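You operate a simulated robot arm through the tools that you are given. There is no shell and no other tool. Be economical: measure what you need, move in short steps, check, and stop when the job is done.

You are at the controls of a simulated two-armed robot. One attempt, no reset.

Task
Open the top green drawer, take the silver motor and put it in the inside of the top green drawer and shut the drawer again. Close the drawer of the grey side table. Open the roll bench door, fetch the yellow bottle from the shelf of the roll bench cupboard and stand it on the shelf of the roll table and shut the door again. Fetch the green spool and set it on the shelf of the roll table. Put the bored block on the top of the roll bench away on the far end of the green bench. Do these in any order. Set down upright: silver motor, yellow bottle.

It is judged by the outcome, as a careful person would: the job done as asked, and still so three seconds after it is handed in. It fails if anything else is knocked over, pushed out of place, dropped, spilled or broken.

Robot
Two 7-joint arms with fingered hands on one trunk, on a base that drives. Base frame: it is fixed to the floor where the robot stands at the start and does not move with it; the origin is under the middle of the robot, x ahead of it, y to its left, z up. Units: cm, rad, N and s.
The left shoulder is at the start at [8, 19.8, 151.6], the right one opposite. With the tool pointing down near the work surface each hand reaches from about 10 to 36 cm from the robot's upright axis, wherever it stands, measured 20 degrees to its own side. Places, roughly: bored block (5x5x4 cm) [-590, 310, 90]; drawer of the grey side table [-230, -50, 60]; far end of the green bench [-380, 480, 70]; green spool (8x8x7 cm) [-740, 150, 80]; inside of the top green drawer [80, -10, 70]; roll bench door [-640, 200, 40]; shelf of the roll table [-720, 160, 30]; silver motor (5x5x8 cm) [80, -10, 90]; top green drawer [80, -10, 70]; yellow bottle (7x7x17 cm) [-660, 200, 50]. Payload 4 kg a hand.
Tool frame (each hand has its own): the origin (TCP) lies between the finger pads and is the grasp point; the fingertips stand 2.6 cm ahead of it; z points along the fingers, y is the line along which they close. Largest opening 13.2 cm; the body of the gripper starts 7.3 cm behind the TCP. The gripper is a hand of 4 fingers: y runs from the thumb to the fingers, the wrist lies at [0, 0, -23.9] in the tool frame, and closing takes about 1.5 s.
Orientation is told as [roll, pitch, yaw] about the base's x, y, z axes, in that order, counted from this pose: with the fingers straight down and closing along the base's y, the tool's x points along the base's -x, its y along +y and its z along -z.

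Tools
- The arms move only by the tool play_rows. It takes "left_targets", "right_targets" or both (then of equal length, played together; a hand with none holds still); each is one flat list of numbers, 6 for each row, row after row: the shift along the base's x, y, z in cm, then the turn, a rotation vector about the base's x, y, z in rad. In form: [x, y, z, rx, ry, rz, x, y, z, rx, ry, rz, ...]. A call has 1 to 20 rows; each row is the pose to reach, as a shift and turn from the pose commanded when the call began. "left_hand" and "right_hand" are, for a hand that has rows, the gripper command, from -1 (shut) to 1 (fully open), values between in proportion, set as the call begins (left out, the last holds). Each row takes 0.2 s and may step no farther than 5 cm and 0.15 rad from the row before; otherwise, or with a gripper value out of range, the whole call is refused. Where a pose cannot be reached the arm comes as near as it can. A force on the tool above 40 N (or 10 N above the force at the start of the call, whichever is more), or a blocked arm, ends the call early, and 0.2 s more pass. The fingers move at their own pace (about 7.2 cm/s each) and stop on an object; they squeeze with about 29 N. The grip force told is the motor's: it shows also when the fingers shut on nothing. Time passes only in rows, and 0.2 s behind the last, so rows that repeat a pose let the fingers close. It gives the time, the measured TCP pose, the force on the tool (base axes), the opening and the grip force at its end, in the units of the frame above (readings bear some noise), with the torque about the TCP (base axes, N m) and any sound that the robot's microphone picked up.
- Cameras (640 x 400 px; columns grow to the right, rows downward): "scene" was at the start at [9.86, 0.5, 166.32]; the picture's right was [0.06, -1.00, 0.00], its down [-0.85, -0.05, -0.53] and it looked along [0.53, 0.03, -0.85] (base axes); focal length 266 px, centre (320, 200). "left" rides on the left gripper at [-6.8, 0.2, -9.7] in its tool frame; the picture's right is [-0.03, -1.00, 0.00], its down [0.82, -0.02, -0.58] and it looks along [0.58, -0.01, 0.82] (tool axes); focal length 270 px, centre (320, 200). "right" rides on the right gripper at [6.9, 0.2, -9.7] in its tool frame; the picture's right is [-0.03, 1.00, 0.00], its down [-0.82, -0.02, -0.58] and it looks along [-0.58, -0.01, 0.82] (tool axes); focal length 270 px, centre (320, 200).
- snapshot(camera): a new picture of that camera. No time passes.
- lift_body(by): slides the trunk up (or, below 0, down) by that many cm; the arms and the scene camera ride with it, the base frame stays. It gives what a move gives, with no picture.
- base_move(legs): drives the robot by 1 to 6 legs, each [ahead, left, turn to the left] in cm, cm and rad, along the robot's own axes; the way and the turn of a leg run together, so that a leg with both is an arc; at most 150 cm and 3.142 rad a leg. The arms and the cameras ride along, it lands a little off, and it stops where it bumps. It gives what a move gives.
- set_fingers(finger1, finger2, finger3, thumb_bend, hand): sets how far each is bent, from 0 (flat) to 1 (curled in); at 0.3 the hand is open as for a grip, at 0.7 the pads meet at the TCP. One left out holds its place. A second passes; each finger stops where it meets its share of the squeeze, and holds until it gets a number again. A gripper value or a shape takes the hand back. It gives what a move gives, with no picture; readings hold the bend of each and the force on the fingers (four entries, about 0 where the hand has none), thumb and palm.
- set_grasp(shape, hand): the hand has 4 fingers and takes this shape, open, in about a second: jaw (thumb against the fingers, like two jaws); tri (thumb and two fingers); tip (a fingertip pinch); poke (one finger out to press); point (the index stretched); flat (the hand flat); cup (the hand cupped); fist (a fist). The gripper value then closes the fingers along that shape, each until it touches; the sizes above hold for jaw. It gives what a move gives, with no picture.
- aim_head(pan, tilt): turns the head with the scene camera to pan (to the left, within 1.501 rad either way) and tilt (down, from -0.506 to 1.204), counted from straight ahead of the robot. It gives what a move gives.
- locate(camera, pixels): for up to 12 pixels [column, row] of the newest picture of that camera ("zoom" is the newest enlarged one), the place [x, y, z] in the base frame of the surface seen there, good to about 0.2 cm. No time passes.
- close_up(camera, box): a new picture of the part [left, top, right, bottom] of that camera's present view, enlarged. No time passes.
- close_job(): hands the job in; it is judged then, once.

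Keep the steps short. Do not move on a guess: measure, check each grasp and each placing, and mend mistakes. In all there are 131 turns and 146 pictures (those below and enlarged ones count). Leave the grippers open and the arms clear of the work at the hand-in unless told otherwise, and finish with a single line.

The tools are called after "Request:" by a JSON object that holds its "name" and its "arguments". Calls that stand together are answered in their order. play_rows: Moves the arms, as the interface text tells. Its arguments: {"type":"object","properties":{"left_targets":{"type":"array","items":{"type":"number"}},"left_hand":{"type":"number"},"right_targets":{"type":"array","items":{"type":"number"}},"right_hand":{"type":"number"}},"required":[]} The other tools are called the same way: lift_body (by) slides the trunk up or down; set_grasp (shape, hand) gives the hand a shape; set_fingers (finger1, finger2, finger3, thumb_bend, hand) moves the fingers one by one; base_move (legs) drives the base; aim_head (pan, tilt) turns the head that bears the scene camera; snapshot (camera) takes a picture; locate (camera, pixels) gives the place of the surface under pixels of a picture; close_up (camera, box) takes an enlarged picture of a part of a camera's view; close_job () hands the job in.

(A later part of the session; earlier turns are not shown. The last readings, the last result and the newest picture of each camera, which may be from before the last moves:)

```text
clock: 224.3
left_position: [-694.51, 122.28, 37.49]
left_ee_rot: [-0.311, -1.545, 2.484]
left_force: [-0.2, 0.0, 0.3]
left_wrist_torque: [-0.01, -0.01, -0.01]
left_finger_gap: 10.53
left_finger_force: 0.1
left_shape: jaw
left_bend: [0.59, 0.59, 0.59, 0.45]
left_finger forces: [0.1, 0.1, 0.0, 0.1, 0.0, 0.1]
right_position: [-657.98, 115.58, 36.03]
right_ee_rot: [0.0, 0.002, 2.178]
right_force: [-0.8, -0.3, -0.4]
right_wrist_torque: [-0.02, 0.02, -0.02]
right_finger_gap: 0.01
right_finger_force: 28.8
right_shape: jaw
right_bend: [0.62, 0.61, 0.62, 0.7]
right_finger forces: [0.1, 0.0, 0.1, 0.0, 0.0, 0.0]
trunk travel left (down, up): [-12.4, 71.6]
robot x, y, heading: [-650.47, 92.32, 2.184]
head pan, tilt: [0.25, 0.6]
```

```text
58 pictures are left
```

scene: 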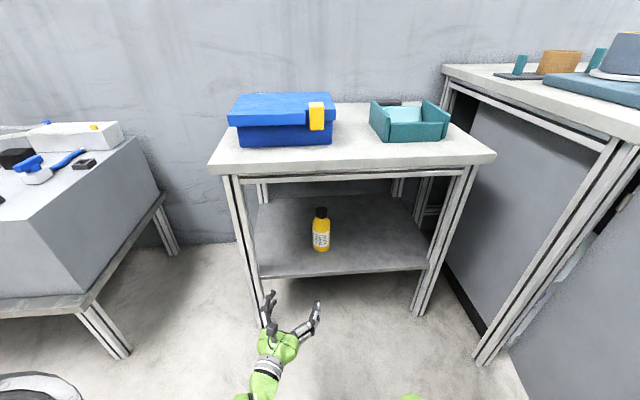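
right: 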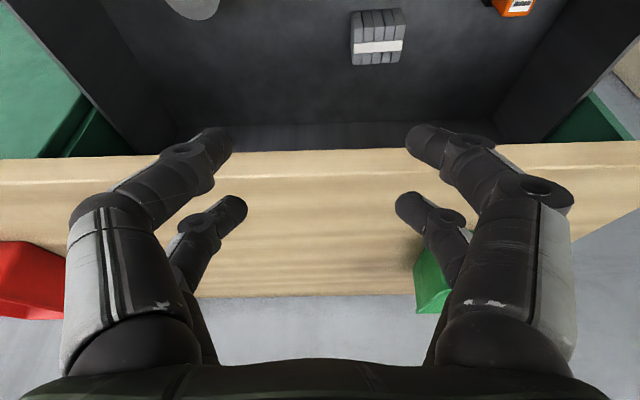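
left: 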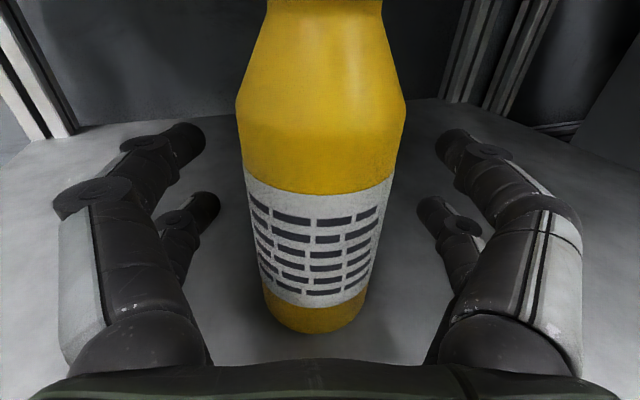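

The bottle stands upright on the roll table's shelf. Next is the green spool behind the blue box. I'll back off, raise the trunk, turn square, and measure from above.

Request:
{"name": "base_move", "arguments": {"legs": [[-22, 0, 0]]}}

Request:
{"name": "lift_body", "arguments": {"by": 40}}

Request:
{"name": "lift_body", "arguments": {"by": 15}}

Request:
{"name": "base_move", "arguments": {"legs": [[0, 0, 0.335]]}}

Request:
{"name": "aim_head", "arguments": {"pan": 0.05, "tilt": 0.6}}

Request:
{"name": "snapshot", "arguments": {"camera": "scene"}}

```text
clock: 226.0
left_position: [-681.84, 104.13, 37.59]
left_ee_rot: [-0.312, -1.548, 2.482]
left_force: [-0.4, 0.3, 0.0]
left_wrist_torque: [0.01, -0.02, 0.0]
left_finger_gap: 10.54
left_finger_force: 0.1
left_shape: jaw
left_bend: [0.59, 0.59, 0.59, 0.45]
left_finger forces: [0.1, 0.0, 0.0, 0.0, 0.1, 0.1]
right_position: [-645.36, 97.25, 36.19]
right_ee_rot: [0.0, 0.002, 2.175]
right_force: [0.3, -0.3, 0.7]
right_wrist_torque: [-0.03, -0.02, -0.01]
right_finger_gap: 0.01
right_finger_force: 28.9
right_shape: jaw
right_bend: [0.62, 0.61, 0.62, 0.7]
right_finger forces: [0.1, 0.1, 0.0, 0.1, 0.0, 0.1]
trunk travel left (down, up): [-12.4, 71.6]
robot x, y, heading: [-637.88, 74.75, 2.183]
head pan, tilt: [0.25, 0.6]
```

```text
clock: 229.8
left_position: [-681.74, 104.15, 77.58]
left_ee_rot: [-0.304, -1.545, 2.477]
left_force: [0.6, -0.2, -0.3]
left_wrist_torque: [-0.01, 0.0, 0.0]
left_finger_gap: 10.56
left_finger_force: 0.0
left_shape: jaw
left_bend: [0.59, 0.59, 0.59, 0.45]
left_finger forces: [0.1, 0.0, 0.1, 0.0, 0.0, 0.0]
right_position: [-645.29, 97.3, 76.18]
right_ee_rot: [-0.001, 0.002, 2.176]
right_force: [0.3, 0.1, -0.5]
right_wrist_torque: [0.0, -0.01, 0.0]
right_finger_gap: 0.02
right_finger_force: 29.1
right_shape: jaw
right_bend: [0.62, 0.61, 0.62, 0.7]
right_finger forces: [0.0, 0.0, 0.0, 0.1, 0.0, 0.0]
trunk travel left (down, up): [-52.4, 31.6]
robot x, y, heading: [-637.78, 74.47, 2.18]
head pan, tilt: [0.25, 0.6]
```

```text
clock: 231.6
left_position: [-681.86, 104.16, 92.62]
left_ee_rot: [-0.304, -1.547, 2.478]
left_force: [0.4, 0.1, -1.1]
left_wrist_torque: [-0.03, 0.0, -0.02]
left_finger_gap: 10.58
left_finger_force: 0.1
left_shape: jaw
left_bend: [0.59, 0.59, 0.59, 0.45]
left_finger forces: [0.0, 0.1, 0.0, 0.0, 0.0, 0.0]
right_position: [-645.37, 97.32, 91.13]
right_ee_rot: [0.0, 0.003, 2.174]
right_force: [-0.1, -0.1, -0.1]
right_wrist_torque: [0.01, 0.02, 0.04]
right_finger_gap: 0.01
right_finger_force: 28.9
right_shape: jaw
right_bend: [0.62, 0.61, 0.62, 0.7]
right_finger forces: [0.0, 0.1, 0.0, 0.0, 0.0, 0.0]
trunk travel left (down, up): [-67.4, 16.6]
robot x, y, heading: [-637.79, 74.4, 2.175]
head pan, tilt: [0.25, 0.6]
```

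```text
clock: 233.0
left_position: [-689.07, 88.27, 92.58]
left_ee_rot: [-0.297, -1.546, 2.798]
left_force: [0.9, 0.3, -0.3]
left_wrist_torque: [-0.01, 0.02, -0.03]
left_finger_gap: 10.52
left_finger_force: 0.0
left_shape: jaw
left_bend: [0.59, 0.59, 0.59, 0.45]
left_finger forces: [0.1, 0.1, 0.0, 0.0, 0.0, 0.0]
right_position: [-652.34, 93.62, 91.15]
right_ee_rot: [0.001, 0.001, 2.503]
right_force: [0.3, -0.5, 0.8]
right_wrist_torque: [0.0, -0.02, -0.03]
right_finger_gap: 0.0
right_finger_force: 28.8
right_shape: jaw
right_bend: [0.62, 0.61, 0.62, 0.7]
right_finger forces: [0.0, 0.1, 0.1, 0.0, 0.1, 0.1]
trunk travel left (down, up): [-67.4, 16.6]
robot x, y, heading: [-637.76, 74.22, 2.504]
head pan, tilt: [0.25, 0.6]
```

```text
clock: 233.8
left_position: [-689.13, 88.42, 92.58]
left_ee_rot: [-0.302, -1.546, 2.804]
left_force: [0.6, 0.0, -1.0]
left_wrist_torque: [0.01, 0.01, 0.01]
left_finger_gap: 10.54
left_finger_force: 0.0
left_shape: jaw
left_bend: [0.59, 0.59, 0.59, 0.45]
left_finger forces: [0.0, 0.0, 0.0, 0.0, 0.0, 0.1]
right_position: [-652.45, 93.72, 91.11]
right_ee_rot: [0.0, 0.001, 2.502]
right_force: [-0.7, 0.1, 0.2]
right_wrist_torque: [0.0, 0.0, 0.0]
right_finger_gap: 0.02
right_finger_force: 28.8
right_shape: jaw
right_bend: [0.62, 0.61, 0.62, 0.7]
right_finger forces: [0.1, 0.0, 0.0, 0.0, 0.1, 0.0]
trunk travel left (down, up): [-67.4, 16.6]
robot x, y, heading: [-637.76, 74.43, 2.501]
head pan, tilt: [0.051, 0.6]
```

```text
57 pictures are left
```

scene: 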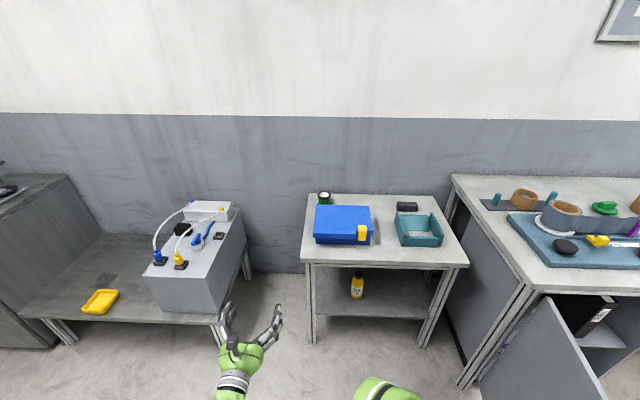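

Request:
{"name": "close_up", "arguments": {"camera": "scene", "box": [290, 180, 400, 260]}}

Request:
{"name": "locate", "arguments": {"camera": "zoom", "pixels": [[200, 85], [200, 112], [185, 118], [215, 120], [170, 165], [300, 160], [330, 280], [150, 290], [160, 160], [340, 165], [140, 100], [100, 300]]}}

```text
5.00 times, centred on (345, 220) of scene
```

zoom: 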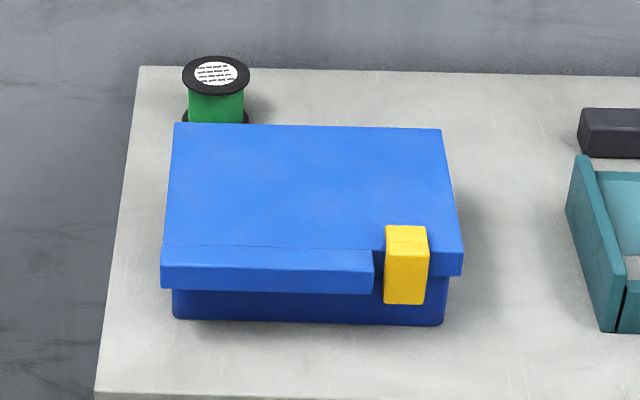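

```text
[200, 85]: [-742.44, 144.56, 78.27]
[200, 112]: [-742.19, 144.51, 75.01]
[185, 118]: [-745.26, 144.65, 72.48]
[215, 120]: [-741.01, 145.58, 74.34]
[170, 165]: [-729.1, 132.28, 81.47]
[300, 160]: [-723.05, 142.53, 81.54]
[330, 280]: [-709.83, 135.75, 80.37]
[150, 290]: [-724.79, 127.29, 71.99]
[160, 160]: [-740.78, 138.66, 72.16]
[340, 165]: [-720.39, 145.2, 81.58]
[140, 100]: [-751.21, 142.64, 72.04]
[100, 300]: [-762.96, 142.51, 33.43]
```

The spool is about 6.5 cm wide, its top is at z 78.3, and it's centred near (-742.8, 146.8). The box top is at z 81.5. I'll measure the box's back edge, and look down to see how far my base reaches in front.

Request:
{"name": "locate", "arguments": {"camera": "zoom", "pixels": [[300, 130], [200, 128], [216, 75], [240, 75], [190, 78], [216, 60], [400, 75], [165, 75]]}}

Request:
{"name": "aim_head", "arguments": {"pan": 0.05, "tilt": 1.1}}

Request:
{"name": "snapshot", "arguments": {"camera": "scene"}}

Request:
{"name": "locate", "arguments": {"camera": "scene", "pixels": [[320, 320], [320, 330], [300, 325], [280, 340], [360, 340], [320, 345]]}}

```text
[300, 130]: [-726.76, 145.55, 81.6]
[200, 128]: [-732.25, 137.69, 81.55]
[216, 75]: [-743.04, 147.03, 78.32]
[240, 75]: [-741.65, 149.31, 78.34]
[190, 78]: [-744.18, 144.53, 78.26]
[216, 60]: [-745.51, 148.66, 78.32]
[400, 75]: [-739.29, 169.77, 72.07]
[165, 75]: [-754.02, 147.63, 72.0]
```

```text
clock: 234.7
left_position: [-689.11, 88.35, 92.6]
left_ee_rot: [-0.301, -1.546, 2.802]
left_force: [0.3, 0.2, -0.6]
left_wrist_torque: [0.0, -0.02, -0.02]
left_finger_gap: 10.54
left_finger_force: 0.0
left_shape: jaw
left_bend: [0.59, 0.59, 0.59, 0.45]
left_finger forces: [0.0, 0.0, 0.0, 0.0, 0.0, 0.0]
right_position: [-652.45, 93.69, 91.3]
right_ee_rot: [0.001, 0.002, 2.504]
right_force: [0.1, 1.6, -0.3]
right_wrist_torque: [0.02, -0.01, -0.03]
right_finger_gap: 0.01
right_finger_force: 29.0
right_shape: jaw
right_bend: [0.62, 0.61, 0.62, 0.7]
right_finger forces: [0.0, 0.0, 0.0, 0.0, 0.1, 0.0]
trunk travel left (down, up): [-67.4, 16.6]
robot x, y, heading: [-637.65, 74.56, 2.504]
head pan, tilt: [0.051, 1.1]
```

```text
55 pictures are left
```

scene: 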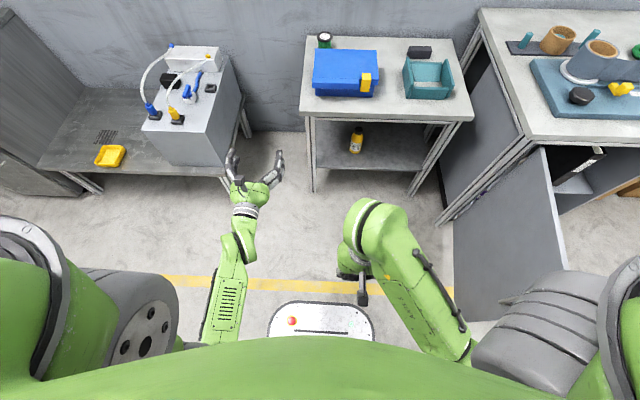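

```text
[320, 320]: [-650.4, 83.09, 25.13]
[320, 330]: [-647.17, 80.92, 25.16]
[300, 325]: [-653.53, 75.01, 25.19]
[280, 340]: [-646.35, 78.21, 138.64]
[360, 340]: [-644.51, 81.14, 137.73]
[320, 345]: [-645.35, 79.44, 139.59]
```

My base reaches only 22.5 cm ahead and ±20 cm wide. The box's back edge is at u 672.6 and the spool centre at u 686.8, v -318, so there's 11 cm of room between them. I'll pitch the left hand to about 0.6 rad, lower somewhat, and drive in.

Request:
{"name": "play_rows", "arguments": {"left_targets": [-0.07, 0.86, 1.1, -0.0826, -0.1113, 0, -0.14, 1.7, 2.3, -0.165, -0.2226, 0, -0.2, 2.6, 3.4, -0.2477, -0.3339, 0, -0.3, 3.4, 4.6, -0.3303, -0.445, 0, -0.36, 4.3, 5.7, -0.413, -0.5564, 0, -0.43, 5.1, 6.9, -0.4954, -0.6677, 0, -0.5, 6, 8, -0.578, -0.779, 0], "left_hand": 1}}

Request:
{"name": "lift_body", "arguments": {"by": -12}}

Request:
{"name": "base_move", "arguments": {"legs": [[50, -12, 0.014]]}}

Request:
{"name": "aim_head", "arguments": {"pan": 0.1, "tilt": 0.75}}

Request:
{"name": "snapshot", "arguments": {"camera": "scene"}}

```text
clock: 236.3
left_position: [-689.53, 94.43, 100.37]
left_ee_rot: [-0.007, -0.577, 2.511]
left_force: [0.0, -0.6, -0.1]
left_wrist_torque: [0.01, 0.05, -0.01]
left_finger_gap: 13.19
left_finger_force: 0.1
left_shape: jaw
left_bend: [0.3, 0.3, 0.3, 0.3]
left_finger forces: [0.0, 0.0, 0.1, 0.0, 0.0, 0.1]
right_position: [-652.49, 93.67, 91.24]
right_ee_rot: [0.0, 0.001, 2.503]
right_force: [-0.8, -0.2, -0.2]
right_wrist_torque: [-0.03, 0.0, 0.03]
right_finger_gap: 0.0
right_finger_force: 28.8
right_shape: jaw
right_bend: [0.62, 0.61, 0.62, 0.7]
right_finger forces: [0.1, 0.0, 0.1, 0.1, 0.0, 0.0]
trunk travel left (down, up): [-67.4, 16.6]
robot x, y, heading: [-637.86, 74.26, 2.507]
head pan, tilt: [0.051, 1.1]
```

```text
clock: 237.8
left_position: [-689.65, 94.34, 88.42]
left_ee_rot: [-0.008, -0.579, 2.511]
left_force: [-0.7, -0.5, 0.3]
left_wrist_torque: [0.03, 0.02, -0.02]
left_finger_gap: 13.18
left_finger_force: 0.0
left_shape: jaw
left_bend: [0.3, 0.3, 0.3, 0.3]
left_finger forces: [0.0, 0.0, 0.1, 0.1, 0.0, 0.0]
right_position: [-652.37, 93.58, 79.26]
right_ee_rot: [0.0, 0.001, 2.502]
right_force: [0.1, 0.9, -0.1]
right_wrist_torque: [0.05, 0.0, 0.01]
right_finger_gap: 0.0
right_finger_force: 28.7
right_shape: jaw
right_bend: [0.62, 0.61, 0.62, 0.7]
right_finger forces: [0.0, 0.0, 0.1, 0.0, 0.0, 0.0]
trunk travel left (down, up): [-55.4, 28.6]
robot x, y, heading: [-638.11, 74.65, 2.508]
head pan, tilt: [0.051, 1.1]
```

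```text
clock: 240.8
left_position: [-723.92, 133.02, 88.45]
left_ee_rot: [-0.009, -0.577, 2.531]
left_force: [0.3, 0.7, 0.4]
left_wrist_torque: [-0.01, 0.04, 0.0]
left_finger_gap: 13.19
left_finger_force: 0.0
left_shape: jaw
left_bend: [0.3, 0.3, 0.3, 0.3]
left_finger forces: [0.0, 0.1, 0.1, 0.1, 0.0, 0.0]
right_position: [-686.75, 133.0, 79.12]
right_ee_rot: [-0.001, 0.002, 2.522]
right_force: [0.6, 1.0, 0.3]
right_wrist_torque: [-0.04, 0.0, 0.02]
right_finger_gap: 0.0
right_finger_force: 28.8
right_shape: jaw
right_bend: [0.62, 0.61, 0.62, 0.7]
right_finger forces: [0.1, 0.1, 0.0, 0.1, 0.1, 0.0]
trunk travel left (down, up): [-55.4, 28.6]
robot x, y, heading: [-671.9, 113.75, 2.526]
head pan, tilt: [0.051, 1.1]
```

```text
clock: 241.7
left_position: [-723.98, 133.08, 88.47]
left_ee_rot: [-0.007, -0.577, 2.53]
left_force: [0.5, -0.2, -0.1]
left_wrist_torque: [-0.04, 0.01, -0.03]
left_finger_gap: 13.18
left_finger_force: 0.0
left_shape: jaw
left_bend: [0.3, 0.3, 0.3, 0.3]
left_finger forces: [0.1, 0.0, 0.0, 0.1, 0.1, 0.0]
right_position: [-686.78, 133.01, 79.19]
right_ee_rot: [0.0, 0.003, 2.522]
right_force: [0.5, -0.7, -0.5]
right_wrist_torque: [-0.02, 0.0, 0.0]
right_finger_gap: 0.0
right_finger_force: 28.7
right_shape: jaw
right_bend: [0.62, 0.61, 0.62, 0.7]
right_finger forces: [0.0, 0.0, 0.0, 0.1, 0.1, 0.1]
trunk travel left (down, up): [-55.4, 28.6]
robot x, y, heading: [-671.75, 113.88, 2.527]
head pan, tilt: [0.099, 0.75]
```

```text
54 pictures are left
```

scene: 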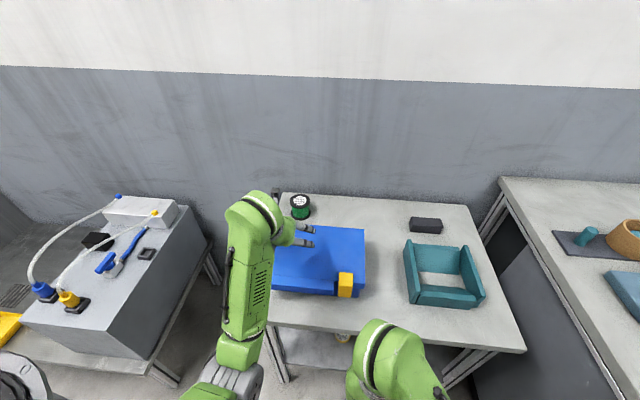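

The hand is in line with the spool at v -318. I'll drive 13 cm more, then move the hand forward over the spool and look with the left camera.

Request:
{"name": "base_move", "arguments": {"legs": [[13, 0, 0]]}}

Request:
{"name": "play_rows", "arguments": {"left_targets": [-2, 1.4, 0, 0, 0, 0, -4, 2.8, 0, 0, 0, 0, -6, 4.3, 0, 0, 0, 0, -7.5, 5.4, 0, 0, 0, 0, -7.5, 5.4, 0, 0, 0, 0]}}

Request:
{"name": "snapshot", "arguments": {"camera": "left"}}

Request:
{"name": "snapshot", "arguments": {"camera": "scene"}}

```text
clock: 242.9
left_position: [-734.68, 140.67, 88.58]
left_ee_rot: [-0.008, -0.58, 2.533]
left_force: [1.2, -0.2, -0.3]
left_wrist_torque: [0.04, -0.02, 0.02]
left_finger_gap: 13.19
left_finger_force: 0.0
left_shape: jaw
left_bend: [0.3, 0.3, 0.3, 0.3]
left_finger forces: [0.1, 0.1, 0.0, 0.1, 0.0, 0.1]
right_position: [-697.59, 140.56, 79.14]
right_ee_rot: [0.0, -0.002, 2.522]
right_force: [0.4, 0.7, 1.2]
right_wrist_torque: [0.0, 0.01, 0.02]
right_finger_gap: 0.0
right_finger_force: 28.5
right_shape: jaw
right_bend: [0.62, 0.61, 0.62, 0.7]
right_finger forces: [0.0, 0.0, 0.0, 0.1, 0.1, 0.0]
trunk travel left (down, up): [-55.4, 28.6]
robot x, y, heading: [-682.62, 121.22, 2.522]
head pan, tilt: [0.099, 0.75]
```

```text
clock: 244.2
left_position: [-742.35, 145.94, 88.44]
left_ee_rot: [-0.008, -0.578, 2.531]
left_force: [0.8, -0.5, 0.5]
left_wrist_torque: [0.02, 0.0, -0.01]
left_finger_gap: 13.19
left_finger_force: 0.1
left_shape: jaw
left_bend: [0.3, 0.3, 0.3, 0.3]
left_finger forces: [0.0, 0.0, 0.0, 0.0, 0.1, 0.0]
right_position: [-697.6, 140.66, 79.17]
right_ee_rot: [0.002, 0.003, 2.522]
right_force: [-0.1, -0.7, 0.6]
right_wrist_torque: [0.0, 0.03, 0.0]
right_finger_gap: 0.0
right_finger_force: 29.3
right_shape: jaw
right_bend: [0.62, 0.61, 0.62, 0.7]
right_finger forces: [0.1, 0.0, 0.0, 0.0, 0.1, 0.0]
trunk travel left (down, up): [-55.4, 28.6]
robot x, y, heading: [-682.9, 121.72, 2.522]
head pan, tilt: [0.099, 0.75]
```

```text
53 pictures are left
```

left: 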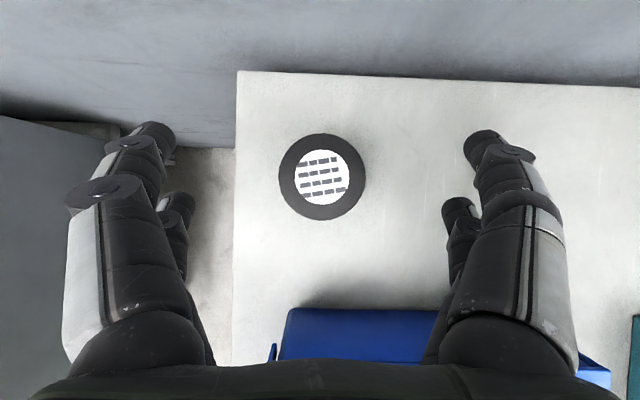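

```text
52 pictures are left
```

scene: 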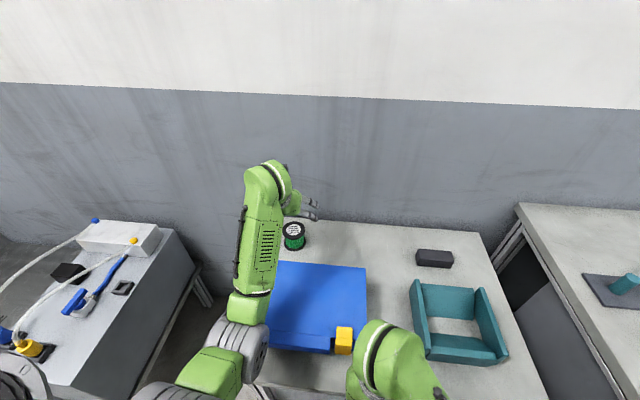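

The spool is centred between the fingers. I'll descend to z 76 and grip.

Request:
{"name": "play_rows", "arguments": {"left_targets": [-0.2, 0.3, -3, 0, 0, 0, -0.4, 0.6, -6, 0, 0, 0, -0.6, 0.9, -9, 0, 0, 0, -0.7, 1, -12.3, 0, 0, 0, -0.7, 1, -12.3, 0, 0, 0]}}

Request:
{"name": "snapshot", "arguments": {"camera": "left"}}

Request:
{"name": "play_rows", "arguments": {"left_targets": [0, 0, 0, 0, 0, 0, 0, 0, 0, 0, 0, 0, 0, 0, 0, 0, 0, 0, 0, 0, 0, 0, 0, 0, 0, 0, 0, 0, 0, 0, 0, 0, 0, 0, 0, 0, 0, 0, 0, 0, 0, 0], "left_hand": -1}}

Request:
{"name": "snapshot", "arguments": {"camera": "left"}}

```text
clock: 245.3
left_position: [-742.78, 147.19, 76.08]
left_ee_rot: [-0.007, -0.578, 2.53]
left_force: [0.5, -0.8, -0.7]
left_wrist_torque: [0.02, 0.01, 0.01]
left_finger_gap: 13.18
left_finger_force: 0.0
left_shape: jaw
left_bend: [0.3, 0.3, 0.3, 0.3]
left_finger forces: [0.1, 0.1, 0.0, 0.0, 0.0, 0.0]
right_position: [-697.63, 140.65, 79.19]
right_ee_rot: [0.001, -0.001, 2.522]
right_force: [0.8, 0.3, -0.8]
right_wrist_torque: [-0.03, 0.02, -0.02]
right_finger_gap: 0.0
right_finger_force: 28.7
right_shape: jaw
right_bend: [0.62, 0.61, 0.62, 0.7]
right_finger forces: [0.0, 0.0, 0.0, 0.0, 0.0, 0.1]
trunk travel left (down, up): [-55.4, 28.6]
robot x, y, heading: [-682.88, 121.31, 2.527]
head pan, tilt: [0.099, 0.75]
```

```text
51 pictures are left
```

left: 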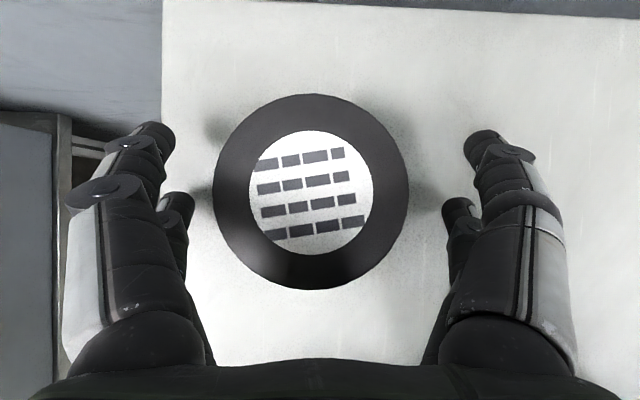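

```text
clock: 246.9
left_position: [-742.89, 147.08, 76.23]
left_ee_rot: [-0.009, -0.578, 2.532]
left_force: [0.1, -0.8, 2.5]
left_wrist_torque: [-0.13, -0.02, 0.0]
left_finger_gap: 4.0
left_finger_force: 29.1
left_shape: jaw
left_bend: [0.74, 0.73, 0.74, 0.75]
left_finger forces: [28.5, 27.7, 28.4, 0.1, 24.2, 0.0]
right_position: [-697.65, 140.65, 79.21]
right_ee_rot: [0.0, 0.004, 2.522]
right_force: [0.0, -0.1, 0.4]
right_wrist_torque: [0.0, 0.01, 0.0]
right_finger_gap: 0.0
right_finger_force: 29.1
right_shape: jaw
right_bend: [0.62, 0.61, 0.62, 0.7]
right_finger forces: [0.0, 0.0, 0.0, 0.0, 0.0, 0.0]
trunk travel left (down, up): [-55.4, 28.6]
robot x, y, heading: [-682.85, 121.77, 2.52]
head pan, tilt: [0.099, 0.75]
```

```text
50 pictures are left
```

left: 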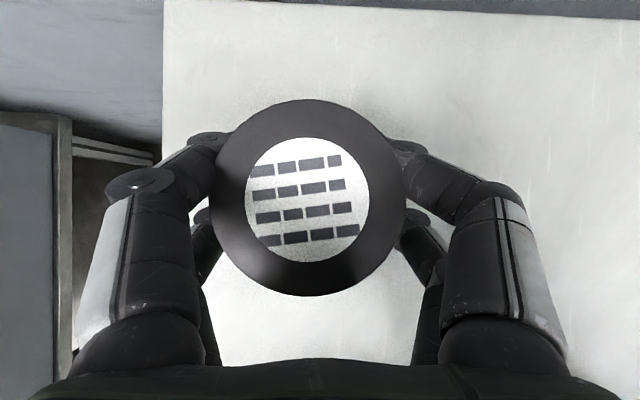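

The grip holds the spool's core under the flange, with even forces. I'll lift it over the box, back out, turn right by 0.35 rad to keep clear of the open door, and lower to shelf height.

Request:
{"name": "play_rows", "arguments": {"left_targets": [0, 0, 2, 0, 0, 0, 0, 0, 5, 0, 0, 0, 0, 0, 8, 0, 0, 0, 0, 0, 11, 0, 0, 0, 0, 0, 14, 0, 0, 0]}}

Request:
{"name": "base_move", "arguments": {"legs": [[-55, 0, 0], [0, 0, -0.35]]}}

Request:
{"name": "snapshot", "arguments": {"camera": "left"}}

Request:
{"name": "play_rows", "arguments": {"left_targets": [0, 0, -3, 0, 0, 0, 0, 0, -6, 0, 0, 0, 0, 0, -9, 0, 0, 0, 0, 0, -12, 0, 0, 0, 0, 0, -14, 0, 0, 0]}}

Request:
{"name": "lift_body", "arguments": {"by": -39}}

Request:
{"name": "snapshot", "arguments": {"camera": "scene"}}

```text
clock: 248.2
left_position: [-743.02, 147.18, 90.15]
left_ee_rot: [-0.008, -0.577, 2.529]
left_force: [-0.2, 0.4, -2.3]
left_wrist_torque: [0.01, -0.02, 0.01]
left_finger_gap: 3.88
left_finger_force: 29.4
left_shape: jaw
left_bend: [0.74, 0.73, 0.74, 0.75]
left_finger forces: [27.9, 27.5, 29.4, 0.1, 24.0, 0.1]
right_position: [-697.46, 140.67, 79.23]
right_ee_rot: [0.0, 0.002, 2.522]
right_force: [0.2, 0.1, -0.2]
right_wrist_torque: [-0.04, 0.01, -0.01]
right_finger_gap: 0.0
right_finger_force: 29.5
right_shape: jaw
right_bend: [0.62, 0.61, 0.62, 0.7]
right_finger forces: [0.2, 0.1, 0.1, 0.0, 0.1, 0.1]
trunk travel left (down, up): [-55.4, 28.6]
robot x, y, heading: [-682.63, 121.63, 2.525]
head pan, tilt: [0.099, 0.75]
```

```text
clock: 252.4
left_position: [-685.1, 133.93, 90.25]
left_ee_rot: [-0.011, -0.576, 2.179]
left_force: [0.0, 0.8, -2.7]
left_wrist_torque: [0.01, 0.02, 0.01]
left_finger_gap: 3.91
left_finger_force: 29.2
left_shape: jaw
left_bend: [0.74, 0.73, 0.74, 0.75]
left_finger forces: [28.0, 27.5, 29.6, 0.1, 24.1, 0.0]
right_position: [-644.76, 112.16, 79.24]
right_ee_rot: [0.0, 0.002, 2.172]
right_force: [-0.7, 0.0, 0.2]
right_wrist_torque: [-0.01, -0.02, 0.03]
right_finger_gap: 0.0
right_finger_force: 29.2
right_shape: jaw
right_bend: [0.62, 0.61, 0.62, 0.7]
right_finger forces: [0.1, 0.0, 0.0, 0.0, 0.0, 0.1]
trunk travel left (down, up): [-55.4, 28.6]
robot x, y, heading: [-637.17, 89.0, 2.172]
head pan, tilt: [0.099, 0.75]
```

```text
49 pictures are left
```

left: 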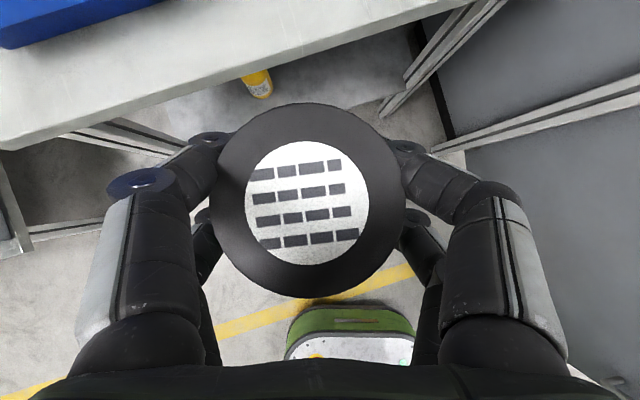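

```text
clock: 253.6
left_position: [-685.12, 134.0, 76.04]
left_ee_rot: [-0.009, -0.578, 2.179]
left_force: [-0.6, 0.4, -2.2]
left_wrist_torque: [-0.02, -0.02, 0.01]
left_finger_gap: 3.88
left_finger_force: 28.8
left_shape: jaw
left_bend: [0.74, 0.73, 0.74, 0.75]
left_finger forces: [28.8, 27.8, 29.6, 0.0, 24.0, 0.0]
right_position: [-644.69, 112.31, 79.21]
right_ee_rot: [0.0, 0.002, 2.171]
right_force: [-0.8, -0.5, 0.6]
right_wrist_torque: [0.01, -0.03, 0.03]
right_finger_gap: 0.0
right_finger_force: 28.8
right_shape: jaw
right_bend: [0.62, 0.61, 0.62, 0.7]
right_finger forces: [0.0, 0.0, 0.0, 0.1, 0.0, 0.0]
trunk travel left (down, up): [-55.4, 28.6]
robot x, y, heading: [-637.15, 89.16, 2.171]
head pan, tilt: [0.099, 0.75]
```

```text
clock: 257.4
left_position: [-685.01, 134.01, 37.28]
left_ee_rot: [-0.007, -0.578, 2.179]
left_force: [0.0, -0.4, -2.0]
left_wrist_torque: [-0.01, 0.01, 0.0]
left_finger_gap: 3.86
left_finger_force: 28.8
left_shape: jaw
left_bend: [0.74, 0.73, 0.74, 0.75]
left_finger forces: [28.7, 27.8, 29.8, 0.0, 24.0, 0.1]
right_position: [-644.65, 112.19, 40.19]
right_ee_rot: [-0.001, 0.001, 2.171]
right_force: [-0.8, -0.1, -0.1]
right_wrist_torque: [0.01, -0.01, 0.0]
right_finger_gap: 0.0
right_finger_force: 28.7
right_shape: jaw
right_bend: [0.62, 0.61, 0.62, 0.7]
right_finger forces: [0.0, 0.0, 0.0, 0.0, 0.1, 0.0]
trunk travel left (down, up): [-16.4, 67.6]
robot x, y, heading: [-637.48, 89.1, 2.174]
head pan, tilt: [0.099, 0.75]
```

```text
48 pictures are left
```

scene: 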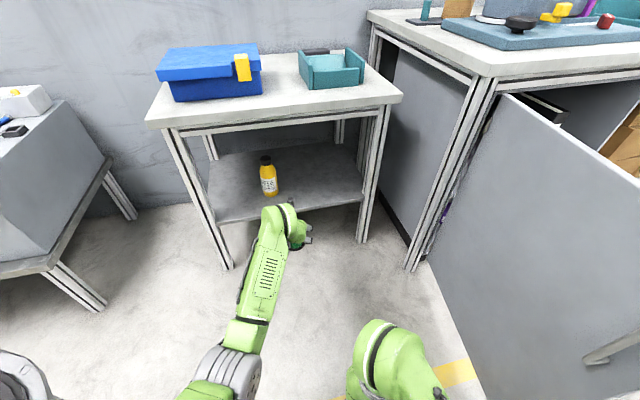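

The spool hangs 3 cm above shelf level, and the free half of the shelf right of the bottle is ahead. I'll drive in.

Request:
{"name": "base_move", "arguments": {"legs": [[0, -3.7, 0], [20, 0, 0]]}}

Request:
{"name": "snapshot", "arguments": {"camera": "scene"}}

Request:
{"name": "snapshot", "arguments": {"camera": "left"}}

```text
clock: 259.4
left_position: [-693.14, 152.43, 37.23]
left_ee_rot: [-0.008, -0.575, 2.179]
left_force: [-0.1, 0.6, -2.1]
left_wrist_torque: [0.0, -0.02, 0.0]
left_finger_gap: 3.88
left_finger_force: 29.0
left_shape: jaw
left_bend: [0.74, 0.73, 0.74, 0.75]
left_finger forces: [28.6, 27.9, 29.8, 0.1, 24.0, 0.1]
right_position: [-652.84, 130.59, 40.12]
right_ee_rot: [0.0, 0.004, 2.169]
right_force: [0.4, 1.3, 0.5]
right_wrist_torque: [-0.01, 0.01, 0.0]
right_finger_gap: 0.0
right_finger_force: 28.6
right_shape: jaw
right_bend: [0.62, 0.61, 0.62, 0.7]
right_finger forces: [0.0, 0.0, 0.0, 0.0, 0.0, 0.0]
trunk travel left (down, up): [-16.4, 67.6]
robot x, y, heading: [-645.41, 107.75, 2.176]
head pan, tilt: [0.099, 0.75]
```

```text
47 pictures are left
```

scene: 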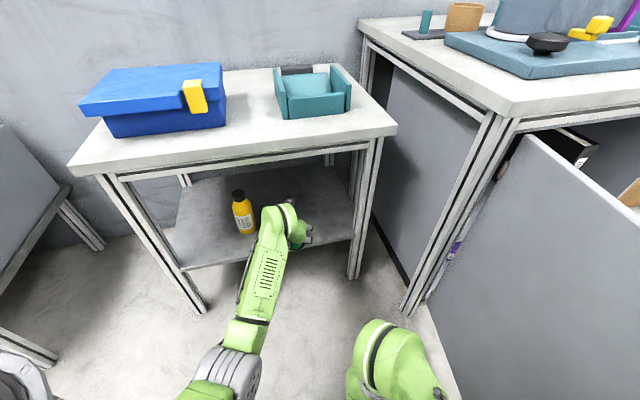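

```text
46 pictures are left
```

left: 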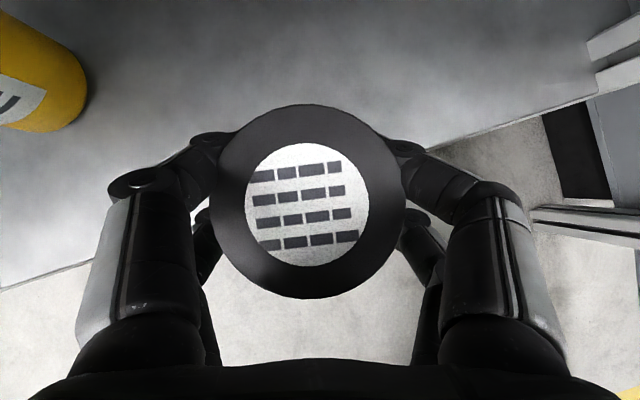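

Request:
{"name": "base_move", "arguments": {"legs": [[12.7, 0.5, 0]]}}

Request:
{"name": "play_rows", "arguments": {"left_targets": [0, 0, -0.8, 0, 0, 0, 0, 0, -1.6, 0, 0, 0, 0, 0, -2.4, 0, 0, 0, 0, 0, -2.7, 0, 0, 0]}}

Request:
{"name": "snapshot", "arguments": {"camera": "left"}}

```text
clock: 260.7
left_position: [-700.76, 162.47, 37.01]
left_ee_rot: [-0.007, -0.575, 2.18]
left_force: [-0.3, 0.1, -1.8]
left_wrist_torque: [-0.03, -0.04, 0.01]
left_finger_gap: 3.87
left_finger_force: 29.3
left_shape: jaw
left_bend: [0.74, 0.73, 0.74, 0.75]
left_finger forces: [28.7, 27.9, 29.9, 0.0, 23.9, 0.1]
right_position: [-660.5, 140.84, 40.22]
right_ee_rot: [-0.001, 0.005, 2.168]
right_force: [-0.1, 0.8, 0.7]
right_wrist_torque: [-0.04, -0.02, 0.02]
right_finger_gap: 0.0
right_finger_force: 28.6
right_shape: jaw
right_bend: [0.62, 0.61, 0.62, 0.7]
right_finger forces: [0.1, 0.0, 0.0, 0.1, 0.0, 0.0]
trunk travel left (down, up): [-16.4, 67.6]
robot x, y, heading: [-652.84, 117.78, 2.17]
head pan, tilt: [0.099, 0.75]
```

```text
clock: 261.7
left_position: [-700.64, 162.5, 34.5]
left_ee_rot: [-0.007, -0.576, 2.18]
left_force: [0.0, 0.0, -3.0]
left_wrist_torque: [0.03, 0.02, -0.01]
left_finger_gap: 3.86
left_finger_force: 28.9
left_shape: jaw
left_bend: [0.74, 0.73, 0.74, 0.75]
left_finger forces: [28.7, 27.8, 29.9, 0.1, 24.0, 0.0]
right_position: [-660.35, 140.75, 40.19]
right_ee_rot: [0.0, 0.003, 2.171]
right_force: [0.6, 0.6, -0.1]
right_wrist_torque: [0.02, -0.01, 0.0]
right_finger_gap: 0.0
right_finger_force: 29.1
right_shape: jaw
right_bend: [0.62, 0.61, 0.62, 0.7]
right_finger forces: [0.0, 0.1, 0.0, 0.0, 0.1, 0.0]
trunk travel left (down, up): [-16.4, 67.6]
robot x, y, heading: [-652.76, 117.95, 2.175]
head pan, tilt: [0.099, 0.75]
```

```text
45 pictures are left
```

left: 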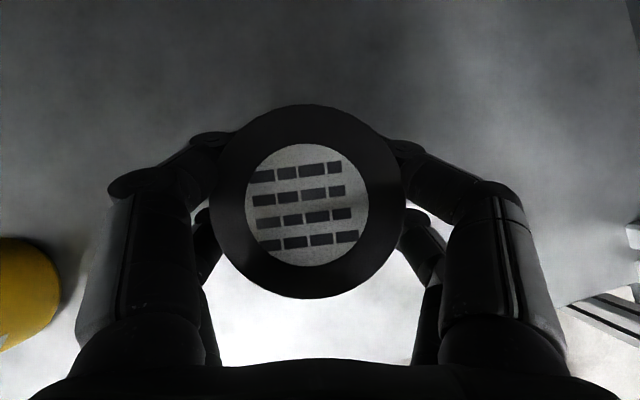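

It's in place over the shelf. I'll lower the last half centimetre to contact.

Request:
{"name": "play_rows", "arguments": {"left_targets": [0, 0, -0.2, 0, 0, 0, 0, 0, -0.4, 0, 0, 0, 0, 0, -0.55, 0, 0, 0]}}

```text
clock: 262.5
left_position: [-700.77, 162.61, 34.25]
left_ee_rot: [-0.008, -0.582, 2.181]
left_force: [0.8, 1.2, 10.5]
left_wrist_torque: [-0.42, 0.03, 0.04]
left_finger_gap: 3.85
left_finger_force: 29.1
left_shape: jaw
left_bend: [0.74, 0.73, 0.74, 0.75]
left_finger forces: [30.8, 30.6, 31.1, 0.0, 27.4, 0.0]
right_position: [-660.38, 140.75, 40.24]
right_ee_rot: [0.001, 0.0, 2.17]
right_force: [-0.3, 0.3, -0.3]
right_wrist_torque: [-0.02, -0.01, -0.02]
right_finger_gap: 0.0
right_finger_force: 28.6
right_shape: jaw
right_bend: [0.62, 0.61, 0.62, 0.7]
right_finger forces: [0.1, 0.1, 0.1, 0.0, 0.1, 0.0]
trunk travel left (down, up): [-16.4, 67.6]
robot x, y, heading: [-653.2, 117.65, 2.175]
head pan, tilt: [0.099, 0.75]
```

Contact at 10.5 N. I'll open, withdraw up along the tool axis, then back out.

Request:
{"name": "play_rows", "arguments": {"left_targets": [0, 0, 0.2, 0, 0, 0, 0, 0, 0.2, 0, 0, 0, 0, 0, 0.2, 0, 0, 0, 0, 0, 0.2, 0, 0, 0, 0, 0, 0.2, 0, 0, 0, 0, 0, 0.2, 0, 0, 0, 0.6, -0.9, 1.9, 0, 0, 0, 1.3, -1.8, 3.5, 0, 0, 0, 1.9, -2.7, 5.2, 0, 0, 0, 2.5, -3.6, 6.9, 0, 0, 0], "left_hand": 0.6}}

Request:
{"name": "snapshot", "arguments": {"camera": "left"}}

Request:
{"name": "base_move", "arguments": {"legs": [[-40, 0, 0]]}}

Request:
{"name": "snapshot", "arguments": {"camera": "scene"}}

```text
clock: 264.7
left_position: [-698.11, 159.04, 40.89]
left_ee_rot: [-0.007, -0.578, 2.181]
left_force: [0.2, -0.4, -0.3]
left_wrist_torque: [-0.03, 0.02, 0.04]
left_finger_gap: 10.56
left_finger_force: 0.0
left_shape: jaw
left_bend: [0.59, 0.59, 0.59, 0.45]
left_finger forces: [0.0, 0.1, 0.1, 0.1, 0.0, 0.1]
right_position: [-660.4, 140.93, 40.15]
right_ee_rot: [0.001, 0.002, 2.171]
right_force: [0.0, -0.1, 0.1]
right_wrist_torque: [-0.04, 0.0, -0.05]
right_finger_gap: 0.01
right_finger_force: 28.7
right_shape: jaw
right_bend: [0.62, 0.61, 0.62, 0.7]
right_finger forces: [0.0, 0.0, 0.1, 0.0, 0.0, 0.0]
trunk travel left (down, up): [-16.4, 67.6]
robot x, y, heading: [-653.06, 117.81, 2.171]
head pan, tilt: [0.099, 0.75]
```

```text
44 pictures are left
```

left: 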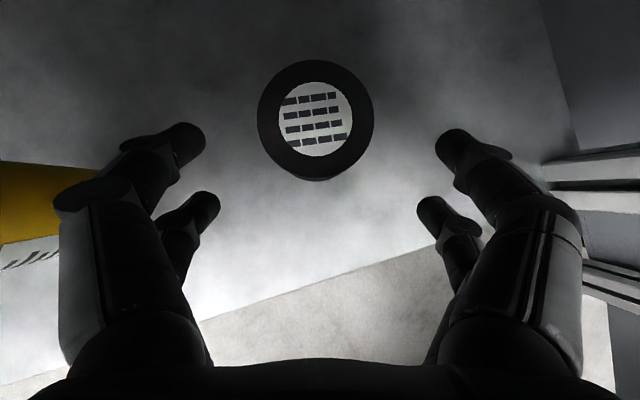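

```text
clock: 267.2
left_position: [-675.03, 126.06, 40.92]
left_ee_rot: [-0.008, -0.577, 2.169]
left_force: [0.6, 0.1, 0.7]
left_wrist_torque: [0.01, -0.02, -0.02]
left_finger_gap: 10.51
left_finger_force: 0.0
left_shape: jaw
left_bend: [0.59, 0.59, 0.59, 0.45]
left_finger forces: [0.0, 0.0, 0.1, 0.0, 0.0, 0.0]
right_position: [-637.56, 107.4, 40.16]
right_ee_rot: [-0.001, 0.001, 2.159]
right_force: [0.2, 0.7, 0.4]
right_wrist_torque: [-0.02, 0.02, -0.04]
right_finger_gap: 0.0
right_finger_force: 28.7
right_shape: jaw
right_bend: [0.62, 0.61, 0.62, 0.7]
right_finger forces: [0.1, 0.0, 0.1, 0.0, 0.0, 0.0]
trunk travel left (down, up): [-16.4, 67.6]
robot x, y, heading: [-630.53, 84.38, 2.164]
head pan, tilt: [0.099, 0.75]
```

```text
43 pictures are left
```

scene: 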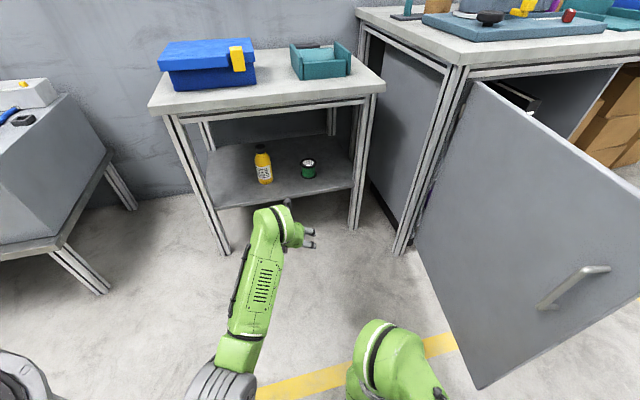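

Bottle and spool both stand on the roll table's shelf. Now the door. I'll turn square, back off slightly, tuck the left hand in, and extend the shut right hand to push the door from its outer side.

Request:
{"name": "base_move", "arguments": {"legs": [[0, 0, 0.353], [-12, 0, 0]]}}

Request:
{"name": "play_rows", "arguments": {"left_targets": [2.84, -2.05, 1.25, -0.042, -0.0585, 0, 5.7, -4.1, 2.5, -0.0845, -0.117, 0, 8.5, -6.15, 3.75, -0.127, -0.1755, 0, 11.35, -8.2, 5, -0.169, -0.234, 0, 14.2, -10.25, 6.25, -0.211, -0.2925, 0, 17, -12.3, 7.5, -0.2535, -0.351, 0, 19.9, -14.35, 8.75, -0.296, -0.4095, 0, 22.7, -16.4, 10, -0.338, -0.468, 0], "right_targets": [-1.8, 2.2, 0, 0, 0, 0, -3.6, 4.4, 0, 0, 0, 0, -5.4, 6.7, 0, 0, 0, 0, -7.1, 8.9, 0, 0, 0, 0, -8.9, 11.1, 0, 0, 0, 0, -10.7, 13.3, 0, 0, 0, 0, -12.5, 15.6, 0, 0, 0, 0, -14.3, 17.8, 0, 0, 0, 0], "left_hand": 1}}

Request:
{"name": "aim_head", "arguments": {"pan": -0.4, "tilt": 0.8}}

Request:
{"name": "snapshot", "arguments": {"camera": "scene"}}

```text
clock: 269.5
left_position: [-676.72, 101.27, 40.91]
left_ee_rot: [-0.007, -0.577, 2.513]
left_force: [-0.2, 0.4, 0.0]
left_wrist_torque: [0.02, 0.03, -0.01]
left_finger_gap: 10.53
left_finger_force: 0.1
left_shape: jaw
left_bend: [0.59, 0.59, 0.59, 0.45]
left_finger forces: [0.0, 0.0, 0.0, 0.0, 0.0, 0.1]
right_position: [-635.07, 96.52, 40.29]
right_ee_rot: [-0.001, -0.001, 2.505]
right_force: [1.2, -0.4, -0.1]
right_wrist_torque: [-0.01, 0.02, -0.02]
right_finger_gap: 0.0
right_finger_force: 28.7
right_shape: jaw
right_bend: [0.62, 0.61, 0.62, 0.7]
right_finger forces: [0.0, 0.0, 0.0, 0.1, 0.0, 0.0]
trunk travel left (down, up): [-16.4, 67.6]
robot x, y, heading: [-620.3, 77.01, 2.51]
head pan, tilt: [0.099, 0.75]
```

```text
clock: 271.3
left_position: [-654.12, 85.22, 43.41]
left_ee_rot: [-0.012, -0.007, 2.516]
left_force: [-0.7, 0.1, -0.9]
left_wrist_torque: [0.01, -0.01, 0.01]
left_finger_gap: 13.17
left_finger_force: 0.1
left_shape: jaw
left_bend: [0.3, 0.3, 0.3, 0.3]
left_finger forces: [0.0, 0.1, 0.0, 0.0, 0.1, 0.0]
left hand out of reach, approached as far as the arm can: row 6, 7, 8
right_position: [-649.37, 114.34, 40.17]
right_ee_rot: [0.002, 0.002, 2.505]
right_force: [0.3, 0.1, 0.2]
right_wrist_torque: [0.01, -0.02, 0.01]
right_finger_gap: 0.0
right_finger_force: 29.0
right_shape: jaw
right_bend: [0.62, 0.61, 0.62, 0.7]
right_finger forces: [0.0, 0.0, 0.0, 0.0, 0.1, 0.0]
trunk travel left (down, up): [-16.4, 67.6]
robot x, y, heading: [-620.56, 77.17, 2.51]
head pan, tilt: [0.099, 0.75]
```

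```text
clock: 272.3
left_position: [-654.15, 85.31, 43.33]
left_ee_rot: [-0.01, -0.008, 2.515]
left_force: [0.8, -0.2, 0.0]
left_wrist_torque: [0.01, -0.02, -0.02]
left_finger_gap: 13.2
left_finger_force: 0.0
left_shape: jaw
left_bend: [0.3, 0.3, 0.3, 0.3]
left_finger forces: [0.0, 0.0, 0.0, 0.0, 0.1, 0.0]
right_position: [-649.4, 114.31, 40.07]
right_ee_rot: [0.001, 0.002, 2.503]
right_force: [-0.9, -1.4, 0.2]
right_wrist_torque: [-0.01, -0.01, 0.06]
right_finger_gap: 0.0
right_finger_force: 29.0
right_shape: jaw
right_bend: [0.62, 0.61, 0.62, 0.7]
right_finger forces: [0.0, 0.0, 0.0, 0.1, 0.1, 0.0]
trunk travel left (down, up): [-16.4, 67.6]
robot x, y, heading: [-620.47, 77.01, 2.503]
head pan, tilt: [-0.4, 0.799]
```

```text
42 pictures are left
```

scene: 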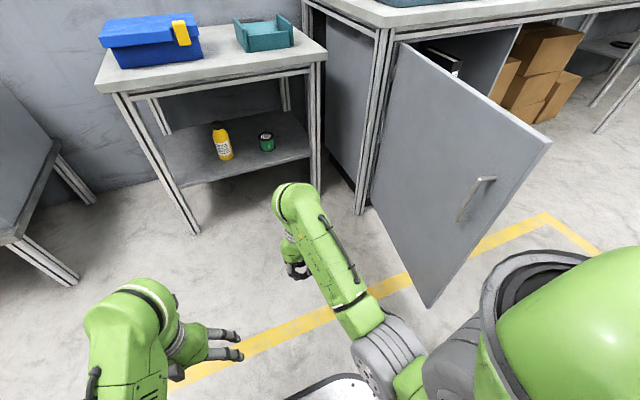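

The door is about 101° open with both hands on its left. I'll drive right to swing it, then forward and right along its arc.

Request:
{"name": "base_move", "arguments": {"legs": [[0, -38, 0.01], [2, -26.7, 0]]}}

Request:
{"name": "snapshot", "arguments": {"camera": "scene"}}

```text
clock: 276.1
left_position: [-618.34, 137.66, 43.32]
left_ee_rot: [-0.012, -0.009, 2.524]
left_force: [-0.2, 0.1, -0.5]
left_wrist_torque: [0.0, -0.01, -0.03]
left_finger_gap: 13.21
left_finger_force: 0.1
left_shape: jaw
left_bend: [0.3, 0.3, 0.3, 0.3]
left_finger forces: [0.0, 0.0, 0.0, 0.1, 0.1, 0.1]
right_position: [-613.89, 166.77, 40.13]
right_ee_rot: [-0.001, 0.001, 2.514]
right_force: [-1.2, 0.3, -0.8]
right_wrist_torque: [-0.01, -0.01, 0.01]
right_finger_gap: 0.0
right_finger_force: 28.8
right_shape: jaw
right_bend: [0.62, 0.61, 0.62, 0.7]
right_finger forces: [0.0, 0.1, 0.1, 0.0, 0.1, 0.0]
trunk travel left (down, up): [-16.4, 67.6]
robot x, y, heading: [-584.98, 129.98, 2.514]
head pan, tilt: [-0.4, 0.799]
```

```text
41 pictures are left
```

scene: 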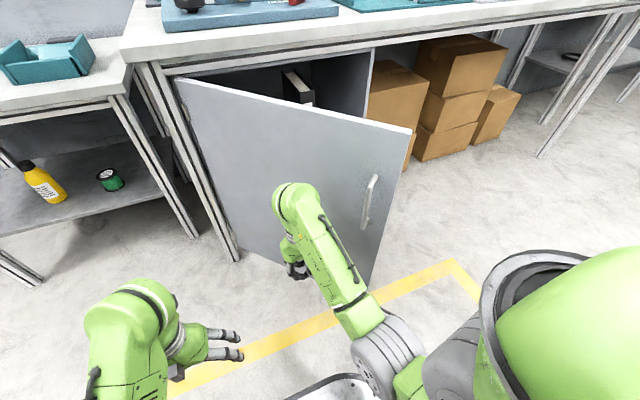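

The door is swinging shut nicely and is now about 40° open. I'll continue along the arc.

Request:
{"name": "base_move", "arguments": {"legs": [[12, -16, 0], [12, -4, 0]]}}

Request:
{"name": "snapshot", "arguments": {"camera": "scene"}}

```text
clock: 278.6
left_position: [-626.3, 167.95, 43.41]
left_ee_rot: [-0.011, -0.007, 2.522]
left_force: [0.6, -0.2, -0.6]
left_wrist_torque: [-0.04, -0.02, -0.01]
left_finger_gap: 13.2
left_finger_force: 0.0
left_shape: jaw
left_bend: [0.3, 0.3, 0.3, 0.3]
left_finger forces: [0.0, 0.0, 0.0, 0.1, 0.1, 0.0]
right_position: [-621.92, 197.22, 40.09]
right_ee_rot: [0.001, 0.0, 2.513]
right_force: [0.0, 0.0, -0.7]
right_wrist_torque: [-0.03, 0.05, -0.03]
right_finger_gap: 0.01
right_finger_force: 28.7
right_shape: jaw
right_bend: [0.62, 0.61, 0.62, 0.7]
right_finger forces: [0.0, 0.1, 0.1, 0.0, 0.1, 0.1]
trunk travel left (down, up): [-16.4, 67.6]
robot x, y, heading: [-592.9, 160.09, 2.519]
head pan, tilt: [-0.4, 0.799]
```

```text
40 pictures are left
```

scene: 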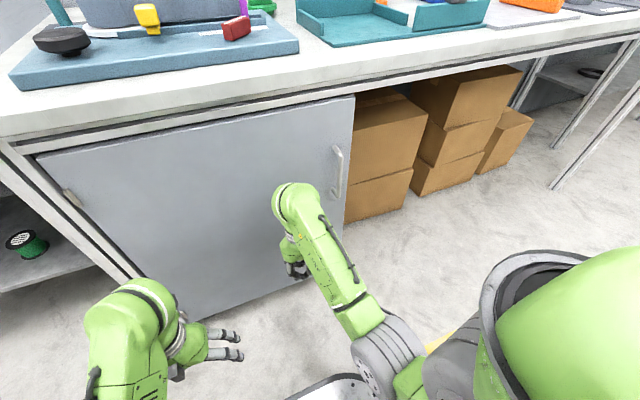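

It's almost shut. I'll push straight in until it stops.

Request:
{"name": "base_move", "arguments": {"legs": [[9, 0, 0]]}}

Request:
{"name": "snapshot", "arguments": {"camera": "scene"}}

Request:
{"name": "locate", "arguments": {"camera": "scene", "pixels": [[340, 120], [345, 130], [352, 110], [200, 150], [100, 180], [250, 200]]}}

```text
clock: 279.7
left_position: [-631.82, 172.22, 43.69]
left_ee_rot: [-0.01, -0.018, 2.516]
left_force: [-0.4, 0.0, -0.7]
left_wrist_torque: [-0.04, -0.02, -0.01]
left_finger_gap: 13.21
left_finger_force: 0.1
left_shape: jaw
left_bend: [0.3, 0.3, 0.3, 0.3]
left_finger forces: [0.1, 0.0, 0.1, 0.1, 0.0, 0.0]
right_position: [-626.84, 200.77, 40.06]
right_ee_rot: [-0.001, 0.005, 2.515]
right_force: [-0.5, -0.4, -0.3]
right_wrist_torque: [0.03, 0.02, -0.04]
right_finger_gap: 0.0
right_finger_force: 28.8
right_shape: jaw
right_bend: [0.62, 0.61, 0.62, 0.7]
right_finger forces: [0.1, 0.0, 0.0, 0.0, 0.0, 0.1]
trunk travel left (down, up): [-16.4, 67.6]
robot x, y, heading: [-598.43, 164.32, 2.506]
head pan, tilt: [-0.4, 0.799]
stopped in leg 1: the robot was blocked; the commanded pose is now the measured one
```

```text
39 pictures are left
```

scene: 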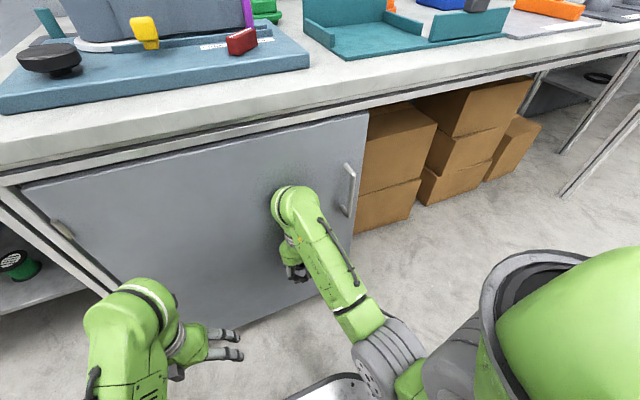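

```text
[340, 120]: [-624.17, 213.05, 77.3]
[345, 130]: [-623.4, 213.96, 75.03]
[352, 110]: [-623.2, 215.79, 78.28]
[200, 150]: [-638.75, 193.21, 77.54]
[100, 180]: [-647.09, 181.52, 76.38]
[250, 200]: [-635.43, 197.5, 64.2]
```

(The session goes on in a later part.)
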